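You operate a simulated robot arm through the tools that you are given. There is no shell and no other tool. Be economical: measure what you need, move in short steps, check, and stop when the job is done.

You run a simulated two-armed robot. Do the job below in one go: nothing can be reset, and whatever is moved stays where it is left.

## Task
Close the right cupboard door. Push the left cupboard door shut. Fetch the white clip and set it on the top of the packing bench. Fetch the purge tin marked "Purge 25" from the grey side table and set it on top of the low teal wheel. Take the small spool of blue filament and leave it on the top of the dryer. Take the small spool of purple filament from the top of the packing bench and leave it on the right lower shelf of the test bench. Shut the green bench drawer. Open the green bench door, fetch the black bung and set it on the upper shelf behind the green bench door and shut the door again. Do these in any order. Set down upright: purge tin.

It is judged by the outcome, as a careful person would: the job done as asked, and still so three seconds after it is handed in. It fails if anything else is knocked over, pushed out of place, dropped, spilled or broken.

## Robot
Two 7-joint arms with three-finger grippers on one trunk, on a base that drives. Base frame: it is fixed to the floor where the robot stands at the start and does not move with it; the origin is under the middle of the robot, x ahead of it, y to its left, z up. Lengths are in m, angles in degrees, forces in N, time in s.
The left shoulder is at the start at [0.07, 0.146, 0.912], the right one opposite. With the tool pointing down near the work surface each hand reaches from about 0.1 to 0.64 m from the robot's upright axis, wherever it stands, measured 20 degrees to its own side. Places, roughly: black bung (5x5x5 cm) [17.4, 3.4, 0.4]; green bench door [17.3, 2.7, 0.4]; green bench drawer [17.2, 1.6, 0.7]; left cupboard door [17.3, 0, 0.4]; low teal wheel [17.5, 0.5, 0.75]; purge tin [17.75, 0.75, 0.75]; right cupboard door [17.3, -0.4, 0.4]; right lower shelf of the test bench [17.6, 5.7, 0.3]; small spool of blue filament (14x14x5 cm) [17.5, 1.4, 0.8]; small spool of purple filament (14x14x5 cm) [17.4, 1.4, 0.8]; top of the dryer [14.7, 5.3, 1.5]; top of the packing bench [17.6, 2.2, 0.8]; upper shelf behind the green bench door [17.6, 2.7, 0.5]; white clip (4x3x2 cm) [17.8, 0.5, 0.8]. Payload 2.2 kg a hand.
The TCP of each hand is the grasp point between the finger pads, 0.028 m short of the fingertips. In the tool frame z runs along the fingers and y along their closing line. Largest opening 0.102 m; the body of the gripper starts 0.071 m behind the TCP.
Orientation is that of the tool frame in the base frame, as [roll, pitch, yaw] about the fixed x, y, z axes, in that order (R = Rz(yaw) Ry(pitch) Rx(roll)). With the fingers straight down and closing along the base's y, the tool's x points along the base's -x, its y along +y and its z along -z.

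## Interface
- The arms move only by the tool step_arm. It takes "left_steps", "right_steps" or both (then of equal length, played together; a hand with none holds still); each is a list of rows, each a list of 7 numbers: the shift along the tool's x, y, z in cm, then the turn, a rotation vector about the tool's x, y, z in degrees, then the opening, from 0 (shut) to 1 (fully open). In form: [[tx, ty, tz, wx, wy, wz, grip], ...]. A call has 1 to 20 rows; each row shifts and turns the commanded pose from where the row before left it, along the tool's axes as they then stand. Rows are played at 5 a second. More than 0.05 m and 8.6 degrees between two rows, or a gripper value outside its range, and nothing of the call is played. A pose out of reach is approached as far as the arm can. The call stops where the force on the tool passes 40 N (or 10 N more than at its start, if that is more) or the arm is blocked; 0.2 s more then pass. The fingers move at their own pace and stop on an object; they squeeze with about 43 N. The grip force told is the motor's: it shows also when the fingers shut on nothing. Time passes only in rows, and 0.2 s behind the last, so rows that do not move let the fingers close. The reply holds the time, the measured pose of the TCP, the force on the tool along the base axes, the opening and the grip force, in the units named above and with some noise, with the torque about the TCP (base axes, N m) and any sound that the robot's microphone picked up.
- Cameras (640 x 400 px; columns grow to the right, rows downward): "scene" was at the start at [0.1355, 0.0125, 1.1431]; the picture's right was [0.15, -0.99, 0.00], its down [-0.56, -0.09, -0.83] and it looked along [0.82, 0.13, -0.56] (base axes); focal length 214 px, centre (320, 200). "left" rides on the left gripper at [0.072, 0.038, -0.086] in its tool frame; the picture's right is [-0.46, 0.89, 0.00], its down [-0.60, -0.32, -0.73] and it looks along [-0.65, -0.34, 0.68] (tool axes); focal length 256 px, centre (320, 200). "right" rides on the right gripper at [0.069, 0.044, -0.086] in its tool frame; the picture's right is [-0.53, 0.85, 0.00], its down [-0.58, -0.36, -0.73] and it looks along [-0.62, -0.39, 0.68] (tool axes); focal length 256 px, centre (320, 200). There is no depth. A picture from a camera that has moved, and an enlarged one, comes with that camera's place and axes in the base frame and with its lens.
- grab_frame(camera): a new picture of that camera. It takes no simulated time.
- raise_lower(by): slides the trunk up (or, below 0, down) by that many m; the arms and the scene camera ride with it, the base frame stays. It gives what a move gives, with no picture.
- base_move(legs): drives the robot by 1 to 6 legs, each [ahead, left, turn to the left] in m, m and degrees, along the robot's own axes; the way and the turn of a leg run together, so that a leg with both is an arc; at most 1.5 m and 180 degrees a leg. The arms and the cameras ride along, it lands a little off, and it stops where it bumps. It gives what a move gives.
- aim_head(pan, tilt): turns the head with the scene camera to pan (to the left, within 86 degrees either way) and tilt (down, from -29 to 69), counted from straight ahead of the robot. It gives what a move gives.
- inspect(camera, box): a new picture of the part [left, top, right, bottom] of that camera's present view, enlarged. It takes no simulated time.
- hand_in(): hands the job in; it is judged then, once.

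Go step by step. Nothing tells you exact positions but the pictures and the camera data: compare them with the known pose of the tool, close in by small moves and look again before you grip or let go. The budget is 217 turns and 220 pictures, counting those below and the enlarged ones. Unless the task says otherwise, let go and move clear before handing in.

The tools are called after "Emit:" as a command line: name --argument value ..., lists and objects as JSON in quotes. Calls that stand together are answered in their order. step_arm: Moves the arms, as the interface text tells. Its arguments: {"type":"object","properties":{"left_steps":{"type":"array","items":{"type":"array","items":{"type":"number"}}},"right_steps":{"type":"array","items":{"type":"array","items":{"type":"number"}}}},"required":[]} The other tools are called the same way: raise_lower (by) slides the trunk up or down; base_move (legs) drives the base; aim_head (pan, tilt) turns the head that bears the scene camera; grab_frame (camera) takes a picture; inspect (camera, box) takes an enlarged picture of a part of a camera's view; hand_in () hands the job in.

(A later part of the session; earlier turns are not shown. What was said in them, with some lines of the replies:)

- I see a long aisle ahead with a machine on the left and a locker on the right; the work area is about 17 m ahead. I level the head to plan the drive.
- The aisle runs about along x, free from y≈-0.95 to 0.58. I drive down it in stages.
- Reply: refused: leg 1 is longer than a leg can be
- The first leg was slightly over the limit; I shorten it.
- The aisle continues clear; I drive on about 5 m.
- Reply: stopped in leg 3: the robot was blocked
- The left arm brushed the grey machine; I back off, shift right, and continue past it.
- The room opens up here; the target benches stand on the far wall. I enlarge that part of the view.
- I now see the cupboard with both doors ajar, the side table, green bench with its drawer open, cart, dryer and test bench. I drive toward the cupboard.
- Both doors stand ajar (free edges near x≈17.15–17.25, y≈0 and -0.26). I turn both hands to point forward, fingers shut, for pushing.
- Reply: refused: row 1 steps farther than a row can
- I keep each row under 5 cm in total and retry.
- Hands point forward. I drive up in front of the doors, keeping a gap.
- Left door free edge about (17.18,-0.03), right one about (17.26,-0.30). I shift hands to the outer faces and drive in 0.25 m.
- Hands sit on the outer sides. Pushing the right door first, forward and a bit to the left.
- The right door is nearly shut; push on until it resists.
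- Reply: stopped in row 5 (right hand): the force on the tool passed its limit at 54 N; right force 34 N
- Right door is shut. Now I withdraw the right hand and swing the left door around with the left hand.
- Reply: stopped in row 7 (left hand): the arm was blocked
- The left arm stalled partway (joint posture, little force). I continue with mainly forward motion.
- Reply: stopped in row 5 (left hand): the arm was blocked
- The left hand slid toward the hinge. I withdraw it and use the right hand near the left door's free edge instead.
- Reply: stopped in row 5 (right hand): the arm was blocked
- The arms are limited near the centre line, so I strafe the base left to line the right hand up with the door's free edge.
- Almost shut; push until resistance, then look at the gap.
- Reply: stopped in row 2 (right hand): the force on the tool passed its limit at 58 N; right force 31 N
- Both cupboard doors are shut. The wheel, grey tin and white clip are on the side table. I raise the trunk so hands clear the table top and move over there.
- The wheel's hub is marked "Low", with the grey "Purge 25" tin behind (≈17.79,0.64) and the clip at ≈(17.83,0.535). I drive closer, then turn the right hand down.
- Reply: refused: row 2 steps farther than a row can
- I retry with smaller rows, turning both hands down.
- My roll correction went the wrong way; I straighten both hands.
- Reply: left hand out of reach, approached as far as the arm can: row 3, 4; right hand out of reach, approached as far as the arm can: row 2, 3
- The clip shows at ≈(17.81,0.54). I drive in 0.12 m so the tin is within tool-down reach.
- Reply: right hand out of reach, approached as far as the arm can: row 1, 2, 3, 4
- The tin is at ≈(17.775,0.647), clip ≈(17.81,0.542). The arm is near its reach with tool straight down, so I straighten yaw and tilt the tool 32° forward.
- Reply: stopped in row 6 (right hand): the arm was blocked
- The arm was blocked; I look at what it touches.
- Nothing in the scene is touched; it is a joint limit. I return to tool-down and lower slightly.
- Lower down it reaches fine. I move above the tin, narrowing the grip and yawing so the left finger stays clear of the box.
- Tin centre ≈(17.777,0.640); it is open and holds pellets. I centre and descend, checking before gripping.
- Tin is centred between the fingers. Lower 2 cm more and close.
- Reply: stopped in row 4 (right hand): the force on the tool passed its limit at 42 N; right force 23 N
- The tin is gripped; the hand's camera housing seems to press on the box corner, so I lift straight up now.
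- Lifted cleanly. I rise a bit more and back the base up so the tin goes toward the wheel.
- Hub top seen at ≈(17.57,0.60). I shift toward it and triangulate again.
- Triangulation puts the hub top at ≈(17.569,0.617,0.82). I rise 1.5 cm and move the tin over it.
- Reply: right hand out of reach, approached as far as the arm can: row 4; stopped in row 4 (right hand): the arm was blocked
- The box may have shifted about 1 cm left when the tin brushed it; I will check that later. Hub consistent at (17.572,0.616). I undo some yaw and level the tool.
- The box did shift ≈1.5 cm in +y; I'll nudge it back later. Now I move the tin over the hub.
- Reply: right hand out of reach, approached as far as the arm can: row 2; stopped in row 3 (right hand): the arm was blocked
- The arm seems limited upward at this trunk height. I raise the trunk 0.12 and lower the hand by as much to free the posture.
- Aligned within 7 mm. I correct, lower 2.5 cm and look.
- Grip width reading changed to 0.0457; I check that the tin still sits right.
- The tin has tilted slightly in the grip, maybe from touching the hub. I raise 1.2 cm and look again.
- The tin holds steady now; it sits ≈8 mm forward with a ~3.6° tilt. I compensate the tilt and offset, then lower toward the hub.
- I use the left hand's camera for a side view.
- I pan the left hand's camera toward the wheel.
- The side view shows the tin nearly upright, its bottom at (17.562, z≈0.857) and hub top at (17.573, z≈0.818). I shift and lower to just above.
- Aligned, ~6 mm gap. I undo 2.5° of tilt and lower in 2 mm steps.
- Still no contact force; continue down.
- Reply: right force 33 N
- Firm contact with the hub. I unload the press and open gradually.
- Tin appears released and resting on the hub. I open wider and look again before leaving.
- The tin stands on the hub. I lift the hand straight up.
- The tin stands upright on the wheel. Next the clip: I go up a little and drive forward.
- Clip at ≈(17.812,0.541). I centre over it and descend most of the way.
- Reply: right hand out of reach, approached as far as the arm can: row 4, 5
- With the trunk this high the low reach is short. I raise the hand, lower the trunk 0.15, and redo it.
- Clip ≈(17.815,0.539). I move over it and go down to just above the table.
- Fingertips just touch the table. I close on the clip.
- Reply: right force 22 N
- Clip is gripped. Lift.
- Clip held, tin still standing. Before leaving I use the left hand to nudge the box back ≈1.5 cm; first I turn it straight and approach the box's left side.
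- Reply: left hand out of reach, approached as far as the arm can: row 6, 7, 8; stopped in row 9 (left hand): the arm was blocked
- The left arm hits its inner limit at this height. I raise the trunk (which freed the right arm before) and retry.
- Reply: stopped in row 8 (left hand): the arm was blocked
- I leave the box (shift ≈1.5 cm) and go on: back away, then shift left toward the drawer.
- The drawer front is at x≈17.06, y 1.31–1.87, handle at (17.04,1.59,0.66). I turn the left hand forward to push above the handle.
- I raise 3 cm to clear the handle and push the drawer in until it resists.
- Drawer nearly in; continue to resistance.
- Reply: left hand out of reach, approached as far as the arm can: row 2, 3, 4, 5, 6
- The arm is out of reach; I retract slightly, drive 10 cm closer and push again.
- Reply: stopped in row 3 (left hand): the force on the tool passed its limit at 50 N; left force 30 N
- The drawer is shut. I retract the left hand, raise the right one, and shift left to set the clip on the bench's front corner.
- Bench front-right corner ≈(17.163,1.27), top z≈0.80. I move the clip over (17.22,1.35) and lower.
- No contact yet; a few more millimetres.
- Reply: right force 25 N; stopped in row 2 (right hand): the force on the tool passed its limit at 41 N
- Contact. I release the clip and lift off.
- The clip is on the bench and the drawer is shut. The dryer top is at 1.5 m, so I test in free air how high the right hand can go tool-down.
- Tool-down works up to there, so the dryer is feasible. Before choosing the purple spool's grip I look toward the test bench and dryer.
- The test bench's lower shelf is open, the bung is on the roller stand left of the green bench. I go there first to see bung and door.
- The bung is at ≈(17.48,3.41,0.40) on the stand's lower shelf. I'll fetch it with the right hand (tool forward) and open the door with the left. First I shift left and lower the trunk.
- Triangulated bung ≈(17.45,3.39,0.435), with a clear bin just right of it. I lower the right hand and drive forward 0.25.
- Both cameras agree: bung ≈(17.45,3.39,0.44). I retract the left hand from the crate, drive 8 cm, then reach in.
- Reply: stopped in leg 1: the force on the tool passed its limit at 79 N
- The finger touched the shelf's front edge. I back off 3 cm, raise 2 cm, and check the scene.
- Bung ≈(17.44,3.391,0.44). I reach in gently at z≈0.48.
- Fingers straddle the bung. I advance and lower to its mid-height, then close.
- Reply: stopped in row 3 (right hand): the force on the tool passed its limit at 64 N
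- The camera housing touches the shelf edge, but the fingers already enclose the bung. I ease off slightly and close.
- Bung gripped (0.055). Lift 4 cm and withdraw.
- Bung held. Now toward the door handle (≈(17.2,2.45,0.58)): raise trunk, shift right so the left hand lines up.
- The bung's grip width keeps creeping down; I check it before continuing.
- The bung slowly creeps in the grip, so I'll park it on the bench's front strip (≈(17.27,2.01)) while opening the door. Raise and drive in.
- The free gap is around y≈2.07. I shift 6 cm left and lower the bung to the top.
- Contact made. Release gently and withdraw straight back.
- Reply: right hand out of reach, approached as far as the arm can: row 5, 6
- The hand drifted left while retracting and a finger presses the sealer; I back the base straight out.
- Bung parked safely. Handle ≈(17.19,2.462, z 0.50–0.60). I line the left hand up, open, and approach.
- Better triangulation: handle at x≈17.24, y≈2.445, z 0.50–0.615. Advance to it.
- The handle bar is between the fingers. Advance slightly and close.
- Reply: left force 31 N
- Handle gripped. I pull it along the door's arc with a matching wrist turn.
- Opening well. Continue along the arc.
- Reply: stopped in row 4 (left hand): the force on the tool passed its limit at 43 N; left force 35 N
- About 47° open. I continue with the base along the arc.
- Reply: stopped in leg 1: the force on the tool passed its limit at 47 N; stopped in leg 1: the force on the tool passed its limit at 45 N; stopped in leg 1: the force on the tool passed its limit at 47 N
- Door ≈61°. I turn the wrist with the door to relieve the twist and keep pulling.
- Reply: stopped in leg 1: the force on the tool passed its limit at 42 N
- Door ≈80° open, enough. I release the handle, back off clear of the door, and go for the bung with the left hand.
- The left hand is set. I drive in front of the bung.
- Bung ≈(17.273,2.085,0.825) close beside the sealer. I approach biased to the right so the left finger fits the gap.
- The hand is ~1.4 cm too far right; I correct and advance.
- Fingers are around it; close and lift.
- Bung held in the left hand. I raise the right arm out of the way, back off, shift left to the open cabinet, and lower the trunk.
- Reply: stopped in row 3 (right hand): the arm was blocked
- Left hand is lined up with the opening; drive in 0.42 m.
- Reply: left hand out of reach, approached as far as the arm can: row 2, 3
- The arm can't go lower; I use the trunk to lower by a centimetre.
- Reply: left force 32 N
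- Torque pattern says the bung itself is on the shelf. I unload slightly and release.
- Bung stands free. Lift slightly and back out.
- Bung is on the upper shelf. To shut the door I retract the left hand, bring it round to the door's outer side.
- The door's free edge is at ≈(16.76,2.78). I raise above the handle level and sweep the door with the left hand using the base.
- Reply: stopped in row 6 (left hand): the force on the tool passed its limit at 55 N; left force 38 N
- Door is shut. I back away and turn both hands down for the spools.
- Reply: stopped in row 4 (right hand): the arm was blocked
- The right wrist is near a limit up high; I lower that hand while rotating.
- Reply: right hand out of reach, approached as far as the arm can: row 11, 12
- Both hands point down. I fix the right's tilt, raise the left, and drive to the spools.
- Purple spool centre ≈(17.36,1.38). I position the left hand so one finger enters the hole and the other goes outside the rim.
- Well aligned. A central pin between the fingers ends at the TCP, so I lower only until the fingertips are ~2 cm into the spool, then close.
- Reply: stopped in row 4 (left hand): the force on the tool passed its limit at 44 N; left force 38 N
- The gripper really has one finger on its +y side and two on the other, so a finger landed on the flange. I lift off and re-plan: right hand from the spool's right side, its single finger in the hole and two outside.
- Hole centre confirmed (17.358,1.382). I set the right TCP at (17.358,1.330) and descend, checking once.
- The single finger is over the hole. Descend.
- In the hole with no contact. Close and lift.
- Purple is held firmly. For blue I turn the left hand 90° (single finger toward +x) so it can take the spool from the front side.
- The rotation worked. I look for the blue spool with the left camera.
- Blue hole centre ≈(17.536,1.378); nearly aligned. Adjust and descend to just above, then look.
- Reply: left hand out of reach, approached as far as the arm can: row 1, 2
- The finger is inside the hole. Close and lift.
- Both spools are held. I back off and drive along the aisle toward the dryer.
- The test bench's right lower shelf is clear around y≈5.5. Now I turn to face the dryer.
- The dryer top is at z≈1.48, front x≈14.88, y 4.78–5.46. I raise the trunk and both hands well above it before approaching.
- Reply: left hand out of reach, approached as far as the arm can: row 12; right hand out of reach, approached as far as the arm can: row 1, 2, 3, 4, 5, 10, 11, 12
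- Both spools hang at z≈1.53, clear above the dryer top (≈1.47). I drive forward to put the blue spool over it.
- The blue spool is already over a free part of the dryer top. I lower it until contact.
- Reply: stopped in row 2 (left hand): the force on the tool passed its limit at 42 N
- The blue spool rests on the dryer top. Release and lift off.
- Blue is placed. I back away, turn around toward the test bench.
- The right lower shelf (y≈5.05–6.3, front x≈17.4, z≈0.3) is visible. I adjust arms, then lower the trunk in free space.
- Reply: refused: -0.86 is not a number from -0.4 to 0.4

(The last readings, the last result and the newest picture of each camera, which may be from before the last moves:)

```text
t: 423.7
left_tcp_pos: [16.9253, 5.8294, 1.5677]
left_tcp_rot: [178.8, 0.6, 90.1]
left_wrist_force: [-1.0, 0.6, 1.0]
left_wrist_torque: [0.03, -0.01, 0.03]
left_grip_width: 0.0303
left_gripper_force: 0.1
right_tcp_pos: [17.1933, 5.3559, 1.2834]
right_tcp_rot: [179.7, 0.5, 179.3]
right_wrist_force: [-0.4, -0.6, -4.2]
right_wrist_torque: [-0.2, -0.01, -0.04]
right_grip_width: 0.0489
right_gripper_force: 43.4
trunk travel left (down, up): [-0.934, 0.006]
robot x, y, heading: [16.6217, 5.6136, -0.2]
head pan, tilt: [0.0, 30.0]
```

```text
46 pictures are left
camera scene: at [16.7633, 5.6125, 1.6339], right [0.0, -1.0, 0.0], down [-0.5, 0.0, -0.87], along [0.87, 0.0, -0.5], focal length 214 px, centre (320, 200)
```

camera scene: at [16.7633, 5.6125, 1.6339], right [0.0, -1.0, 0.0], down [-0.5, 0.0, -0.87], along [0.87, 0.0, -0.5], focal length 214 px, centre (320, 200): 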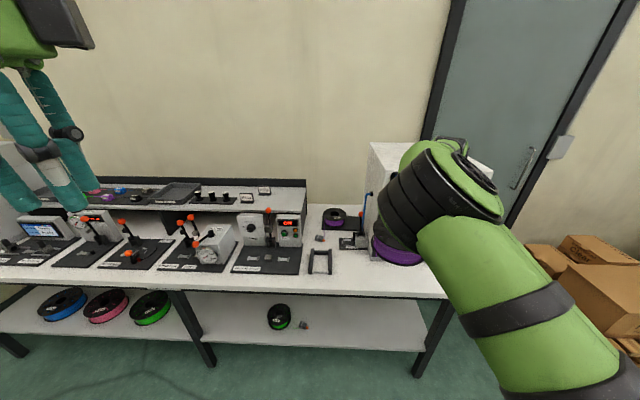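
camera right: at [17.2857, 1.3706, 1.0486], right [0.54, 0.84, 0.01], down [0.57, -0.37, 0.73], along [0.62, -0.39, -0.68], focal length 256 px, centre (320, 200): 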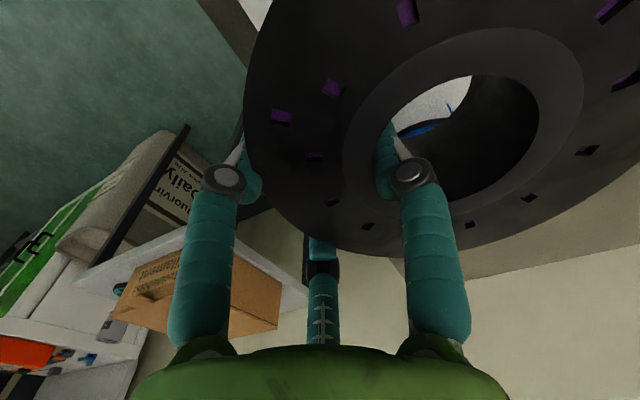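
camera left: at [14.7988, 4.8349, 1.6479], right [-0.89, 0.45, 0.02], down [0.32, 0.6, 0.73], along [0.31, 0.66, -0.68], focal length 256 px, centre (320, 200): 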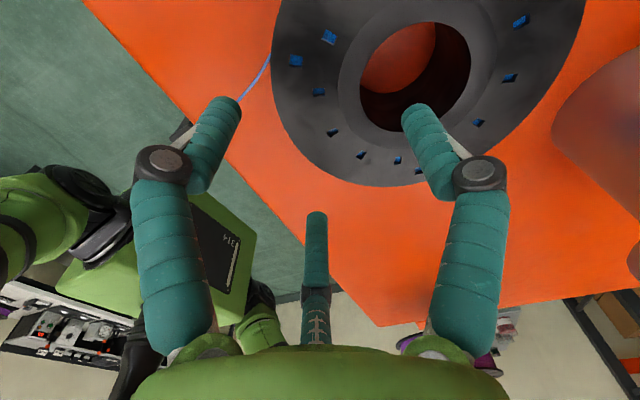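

Lowering the trunk in allowed steps; the hands are in front of the bench with clearance.

Emit:
raise_lower --by -0.4

Emit:
raise_lower --by -0.4

Emit:
raise_lower --by -0.07

Emit:
grab_frame --camera "scene"

```text
t: 427.5
left_tcp_pos: [16.9254, 5.8317, 1.1669]
left_tcp_rot: [178.8, 0.6, 90.3]
left_wrist_force: [0.0, 0.5, 0.4]
left_wrist_torque: [0.0, -0.05, 0.0]
left_grip_width: 0.0308
left_gripper_force: 0.1
right_tcp_pos: [17.1934, 5.3568, 0.8836]
right_tcp_rot: [179.8, 0.4, 179.4]
right_wrist_force: [-0.8, 1.4, -3.3]
right_wrist_torque: [-0.19, 0.02, 0.0]
right_grip_width: 0.049
right_gripper_force: 42.9
trunk travel left (down, up): [-0.534, 0.406]
robot x, y, heading: [16.6247, 5.6193, -0.3]
head pan, tilt: [0.0, 30.0]
```

```text
t: 431.4
left_tcp_pos: [16.926, 5.8322, 0.7675]
left_tcp_rot: [178.9, 0.6, 90.1]
left_wrist_force: [0.6, 0.6, 0.3]
left_wrist_torque: [0.02, 0.0, -0.03]
left_grip_width: 0.0305
left_gripper_force: 0.1
right_tcp_pos: [17.1942, 5.3559, 0.4825]
right_tcp_rot: [179.9, 0.3, 179.3]
right_wrist_force: [0.1, 0.4, -4.6]
right_wrist_torque: [-0.22, -0.02, -0.03]
right_grip_width: 0.0491
right_gripper_force: 42.8
trunk travel left (down, up): [-0.134, 0.806]
robot x, y, heading: [16.6277, 5.6136, -0.2]
head pan, tilt: [0.0, 30.0]
```

```text
t: 432.4
left_tcp_pos: [16.9262, 5.8321, 0.6962]
left_tcp_rot: [178.9, 0.6, 90.2]
left_wrist_force: [-0.2, -0.5, -0.8]
left_wrist_torque: [0.0, 0.0, -0.02]
left_grip_width: 0.0306
left_gripper_force: 0.1
right_tcp_pos: [17.1933, 5.3564, 0.4141]
right_tcp_rot: [179.9, 0.3, 179.4]
right_wrist_force: [0.1, 0.1, -3.6]
right_wrist_torque: [-0.21, -0.02, -0.01]
right_grip_width: 0.049
right_gripper_force: 42.9
trunk travel left (down, up): [-0.064, 0.876]
robot x, y, heading: [16.6235, 5.6173, -0.2]
head pan, tilt: [0.0, 30.0]
```

```text
45 pictures are left
camera scene: at [16.7644, 5.6147, 0.7638], right [0.0, -1.0, 0.0], down [-0.5, 0.0, -0.87], along [0.87, 0.0, -0.5], focal length 214 px, centre (320, 200)
```

scene: 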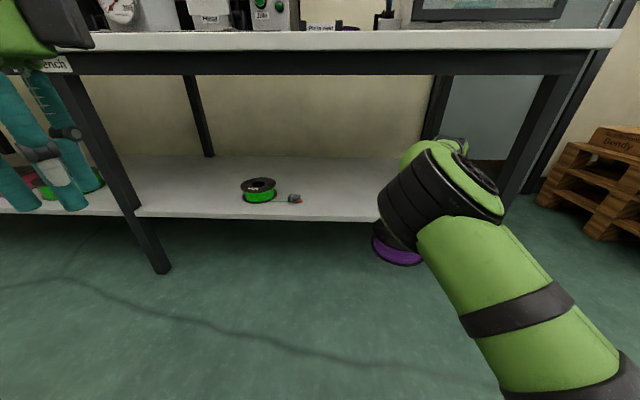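

The purple spool hangs 5 cm above shelf level (≈0.32) and the wrist fits under the bench frame. I drive it in over the shelf.

Emit:
base_move --legs '[[0.34, 0.04, 0.2]]'

Emit:
grab_frame --camera "scene"

Emit:
grab_frame --camera "right"

```text
t: 434.6
left_tcp_pos: [17.2554, 5.8747, 0.6967]
left_tcp_rot: [178.9, 0.6, 90.6]
left_wrist_force: [-0.2, -0.8, 0.4]
left_wrist_torque: [-0.01, -0.01, -0.02]
left_grip_width: 0.0306
left_gripper_force: 0.0
right_tcp_pos: [17.527, 5.4022, 0.4132]
right_tcp_rot: [179.8, 0.4, 179.9]
right_wrist_force: [-0.1, -0.5, -4.3]
right_wrist_torque: [-0.22, 0.05, 0.01]
right_grip_width: 0.0489
right_gripper_force: 42.9
trunk travel left (down, up): [-0.064, 0.876]
robot x, y, heading: [16.9545, 5.6576, 0.1]
head pan, tilt: [0.0, 30.0]
```

```text
44 pictures are left
camera scene: at [17.0956, 5.6566, 0.7637], right [0.0, -1.0, 0.0], down [-0.5, 0.0, -0.87], along [0.87, 0.0, -0.5], focal length 214 px, centre (320, 200)
```

scene: 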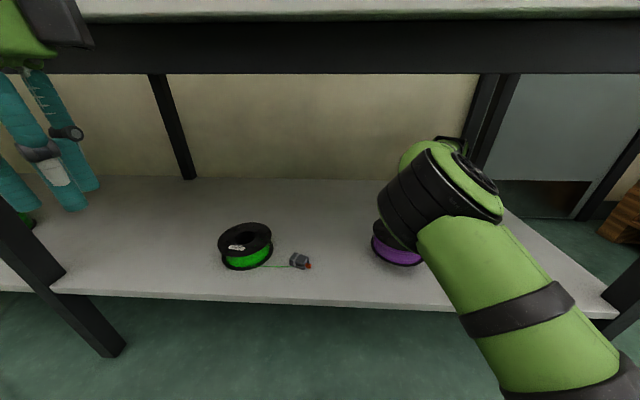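

```text
43 pictures are left
camera right: at [17.4564, 5.4442, 0.499], right [0.54, 0.84, 0.01], down [0.57, -0.37, 0.73], along [0.62, -0.39, -0.68], focal length 256 px, centre (320, 200)
```

right: 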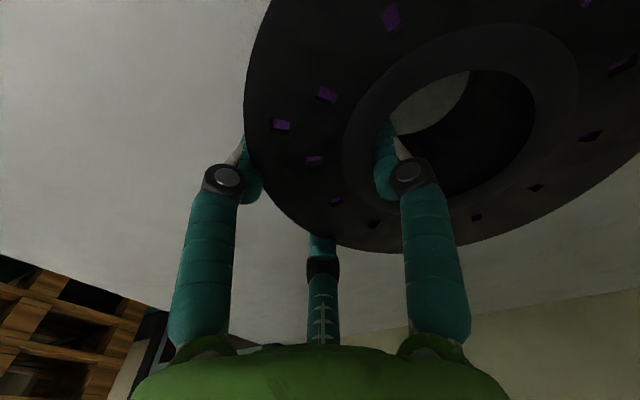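

The spool is over the shelf. Lower until contact.

Emit:
step_arm --right_steps '[[0, 0, 1.5, 0, 0, 0, 0.3], [0, 0, 1.5, 0, 0, 0, 0.3], [0, 0, 0.8, 0, 0, 0, 0.3]]'

Emit:
step_arm --right_steps '[[0, 0, 0.4, 0, 0, 0, 0.3], [0, 0, 0.4, 0, 0, 0, 0.3], [0, 0, 0.4, 0, 0, 0, 0.3]]'

```text
t: 435.4
left_tcp_pos: [17.2558, 5.8757, 0.6966]
left_tcp_rot: [178.8, 0.6, 90.7]
left_wrist_force: [-0.3, -0.1, -0.3]
left_wrist_torque: [-0.02, 0.01, -0.04]
left_grip_width: 0.0304
left_gripper_force: 0.1
right_tcp_pos: [17.5267, 5.4022, 0.3738]
right_tcp_rot: [179.7, 0.4, -180.0]
right_wrist_force: [0.0, -0.1, -4.1]
right_wrist_torque: [-0.22, 0.0, 0.01]
right_grip_width: 0.049
right_gripper_force: 42.5
trunk travel left (down, up): [-0.064, 0.876]
robot x, y, heading: [16.9564, 5.6583, 0.2]
head pan, tilt: [0.0, 30.0]
```

```text
t: 436.4
left_tcp_pos: [17.2528, 5.8757, 0.697]
left_tcp_rot: [178.7, 0.7, 90.5]
left_wrist_force: [-0.5, 0.3, -0.1]
left_wrist_torque: [-0.01, -0.01, 0.0]
left_grip_width: 0.0307
left_gripper_force: 0.1
right_tcp_pos: [17.5288, 5.4009, 0.372]
right_tcp_rot: [-179.9, 1.2, 179.9]
right_wrist_force: [-0.6, 0.9, 20.2]
right_wrist_torque: [0.54, 1.22, 0.13]
right_grip_width: 0.0491
right_gripper_force: 43.4
trunk travel left (down, up): [-0.064, 0.876]
robot x, y, heading: [16.9571, 5.656, 0.3]
head pan, tilt: [0.0, 30.0]
stopped in row 3 (right hand): the force on the tool passed its limit at 41 N (the readings are from after the stop); the commanded pose is now the measured one
```

Contact on the shelf. Release and lift.

Emit:
step_arm --right_steps '[[0, 0, 0.2, 0, 0, 0, 0.45], [0, 0, 0, 0, 0, 0, 0.6], [0, 0, 0, 0, 0, 0, 0.75], [0, 0, 0, 0, 0, 0, 0.85], [0, 0, 0, 0, 0, 0, 0.85]]'

Emit:
grab_frame --camera "right"

```text
t: 437.6
left_tcp_pos: [17.2557, 5.8756, 0.697]
left_tcp_rot: [178.9, 0.6, 90.6]
left_wrist_force: [-0.8, -0.4, -0.2]
left_wrist_torque: [0.01, 0.03, 0.02]
left_grip_width: 0.0306
left_gripper_force: 0.1
right_tcp_pos: [17.5283, 5.4022, 0.3676]
right_tcp_rot: [180.0, 0.8, -180.0]
right_wrist_force: [0.7, -0.4, -0.1]
right_wrist_torque: [0.02, 0.03, 0.03]
right_grip_width: 0.0866
right_gripper_force: 0.0
trunk travel left (down, up): [-0.064, 0.876]
robot x, y, heading: [16.9574, 5.6589, 0.5]
head pan, tilt: [0.0, 30.0]
```

```text
42 pictures are left
camera right: at [17.457, 5.4435, 0.4517], right [0.53, 0.84, 0.01], down [0.57, -0.37, 0.74], along [0.63, -0.39, -0.67], focal length 256 px, centre (320, 200)
```

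right: 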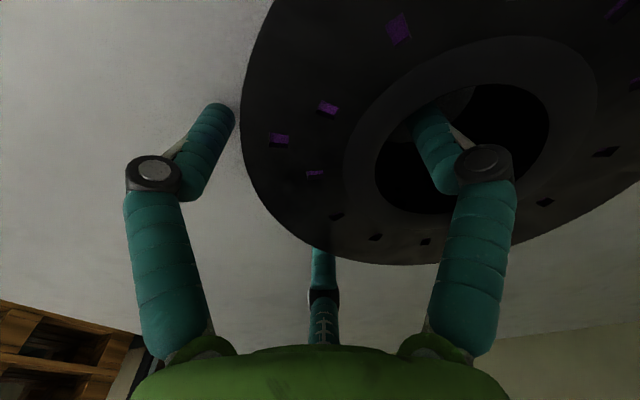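

Emit:
step_arm --right_steps '[[0, 0, -2, 0, 0, 0, 0.85], [0, 0, -2.5, 0, 0, 0, 0.85], [0, 0, -2, 0, 0, 0, 0.85]]'

Emit:
base_move --legs '[[-0.55, 0, 0]]'

Emit:
grab_frame --camera "scene"

```text
t: 438.4
left_tcp_pos: [17.2544, 5.8751, 0.6968]
left_tcp_rot: [178.7, 0.7, 90.5]
left_wrist_force: [0.6, 0.6, -1.5]
left_wrist_torque: [0.01, -0.02, -0.01]
left_grip_width: 0.0307
left_gripper_force: 0.0
right_tcp_pos: [17.5252, 5.3994, 0.4317]
right_tcp_rot: [180.0, 0.8, 180.0]
right_wrist_force: [-0.5, 0.1, -0.2]
right_wrist_torque: [0.04, 0.01, 0.04]
right_grip_width: 0.0867
right_gripper_force: 0.0
trunk travel left (down, up): [-0.064, 0.876]
robot x, y, heading: [16.9614, 5.6552, 0.5]
head pan, tilt: [0.0, 30.0]
```

```text
t: 441.5
left_tcp_pos: [16.7166, 5.8737, 0.697]
left_tcp_rot: [178.9, 0.6, 90.7]
left_wrist_force: [0.4, -0.4, 0.1]
left_wrist_torque: [0.0, 0.01, -0.06]
left_grip_width: 0.0306
left_gripper_force: 0.0
right_tcp_pos: [16.9871, 5.3975, 0.4314]
right_tcp_rot: [-180.0, 0.8, -180.0]
right_wrist_force: [-0.6, -0.4, 0.5]
right_wrist_torque: [0.01, 0.01, 0.01]
right_grip_width: 0.0867
right_gripper_force: 0.3
trunk travel left (down, up): [-0.064, 0.876]
robot x, y, heading: [16.4163, 5.6537, 0.5]
head pan, tilt: [0.0, 30.0]
```

```text
41 pictures are left
camera scene: at [16.5558, 5.6545, 0.7639], right [0.01, -1.0, 0.0], down [-0.5, 0.0, -0.87], along [0.87, 0.0, -0.5], focal length 214 px, centre (320, 200)
```

scene: 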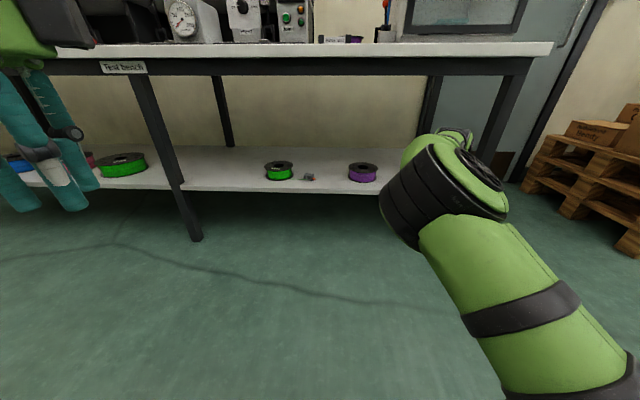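

Purple sits on the right lower shelf. I go back for a final check of door, drawer, cupboard and tin.

Emit:
raise_lower --by 0.4

Emit:
base_move --legs '[[-0.25, 0, 0], [0, -1.45, -0.5], [0, -1.45, 0], [0, -1.0, 0]]'

Emit:
aim_head --pan 0 --tilt 25

Emit:
grab_frame --camera "scene"

```text
t: 445.3
left_tcp_pos: [16.7149, 5.8725, 1.0966]
left_tcp_rot: [178.7, 0.7, 90.7]
left_wrist_force: [0.2, -0.2, 0.1]
left_wrist_torque: [0.0, 0.02, 0.04]
left_grip_width: 0.0306
left_gripper_force: 0.1
right_tcp_pos: [16.9874, 5.3994, 0.8308]
right_tcp_rot: [-180.0, 0.8, 180.0]
right_wrist_force: [-0.3, -0.4, 0.2]
right_wrist_torque: [0.0, 0.0, -0.01]
right_grip_width: 0.0867
right_gripper_force: 0.1
trunk travel left (down, up): [-0.464, 0.476]
robot x, y, heading: [16.4174, 5.6531, 0.4]
head pan, tilt: [0.0, 30.0]
```

```text
t: 465.5
left_tcp_pos: [16.3541, 1.9533, 1.0971]
left_tcp_rot: [178.8, 0.7, 87.8]
left_wrist_force: [0.4, 0.0, -0.3]
left_wrist_torque: [0.01, -0.02, 0.02]
left_grip_width: 0.0307
left_gripper_force: 0.2
right_tcp_pos: [16.6001, 1.4659, 0.8306]
right_tcp_rot: [-179.9, 0.8, 177.1]
right_wrist_force: [0.9, -0.4, -0.9]
right_wrist_torque: [-0.01, 0.0, -0.02]
right_grip_width: 0.0867
right_gripper_force: 0.0
trunk travel left (down, up): [-0.464, 0.476]
robot x, y, heading: [16.0426, 1.7485, -2.6]
head pan, tilt: [0.0, 30.0]
```

```text
t: 466.2
left_tcp_pos: [16.3534, 1.954, 1.0968]
left_tcp_rot: [178.7, 0.6, 87.7]
left_wrist_force: [-0.1, 0.5, 0.3]
left_wrist_torque: [-0.01, 0.0, 0.01]
left_grip_width: 0.0306
left_gripper_force: 0.3
right_tcp_pos: [16.6001, 1.4661, 0.8317]
right_tcp_rot: [180.0, 0.8, 177.1]
right_wrist_force: [-0.9, 0.0, 0.1]
right_wrist_torque: [-0.02, -0.01, 0.0]
right_grip_width: 0.0867
right_gripper_force: 0.1
trunk travel left (down, up): [-0.464, 0.476]
robot x, y, heading: [16.0474, 1.7499, -2.4]
head pan, tilt: [0.0, 25.0]
```

```text
40 pictures are left
camera scene: at [16.1846, 1.7437, 1.1718], right [-0.05, -1.0, 0.0], down [-0.42, 0.02, -0.91], along [0.91, -0.04, -0.42], focal length 214 px, centre (320, 200)
```

scene: 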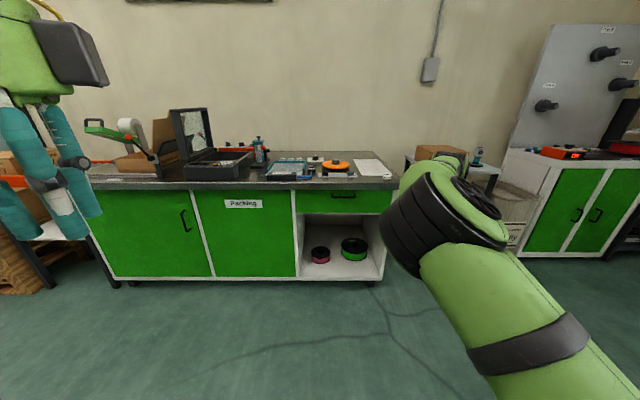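

Emit:
inspect --camera "scene" --box '[80, 140, 400, 300]'

Emit:
inspect --camera "scene" --box '[390, 130, 640, 270]'

```text
2.00 times, centred on (240, 220) of scene
camera zoom: at [16.1846, 1.7437, 1.1718], right [-0.05, -1.0, 0.0], down [-0.42, 0.02, -0.91], along [0.91, -0.04, -0.42], focal length 429 px, centre (480, 160)
```

zoom: 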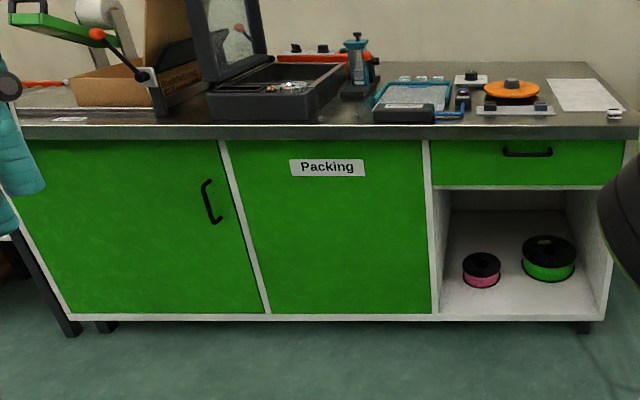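

```text
2.56 times, centred on (515, 200) of scene
camera zoom: at [16.1846, 1.7437, 1.1718], right [-0.05, -1.0, 0.0], down [-0.42, 0.02, -0.91], along [0.91, -0.04, -0.42], focal length 549 px, centre (-179, 200)
```

zoom: 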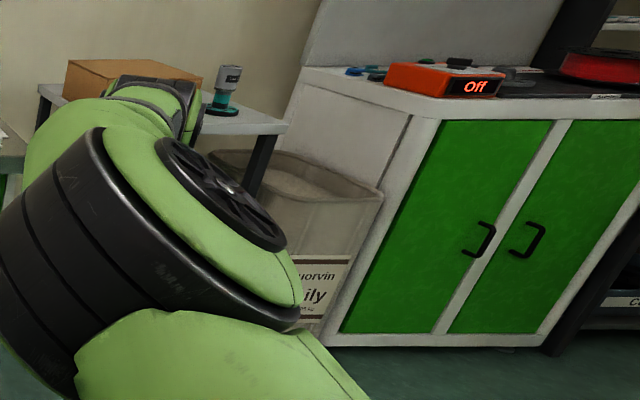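

The door, drawer and both cupboard doors are shut. The tin stands on the wheel, the clip is on the bench, and the bung and both spools are in place with my hands clear.

Emit:
hand_in

```text
The job is handed in.
```

I handed the job in with every item done, though I brushed a few other things along the way.

- **Cupboard doors:** both are shut.
- **Green bench:** the drawer is shut, and the door is shut with the black bung on the upper shelf behind it.
- **White clip:** it is on top of the packing bench, near the front right corner.
- **Purge 25 tin:** it stands upright on the hub of the teal wheel marked "Low".
- **Blue spool:** it is on top of the dryer.
- **Purple spool:** it is on the right lower shelf of the test bench.

**Other contacts:**
- The filament box on the side table was pushed about 1.5 cm to the left when the tin brushed it. I could not reach it to push it back.
- I bumped the grey machine in the aisle with the left arm on the way in.
- I pressed lightly against the sealer and the roller-stand shelf edge. None of these three appeared to move, but I did not measure it.
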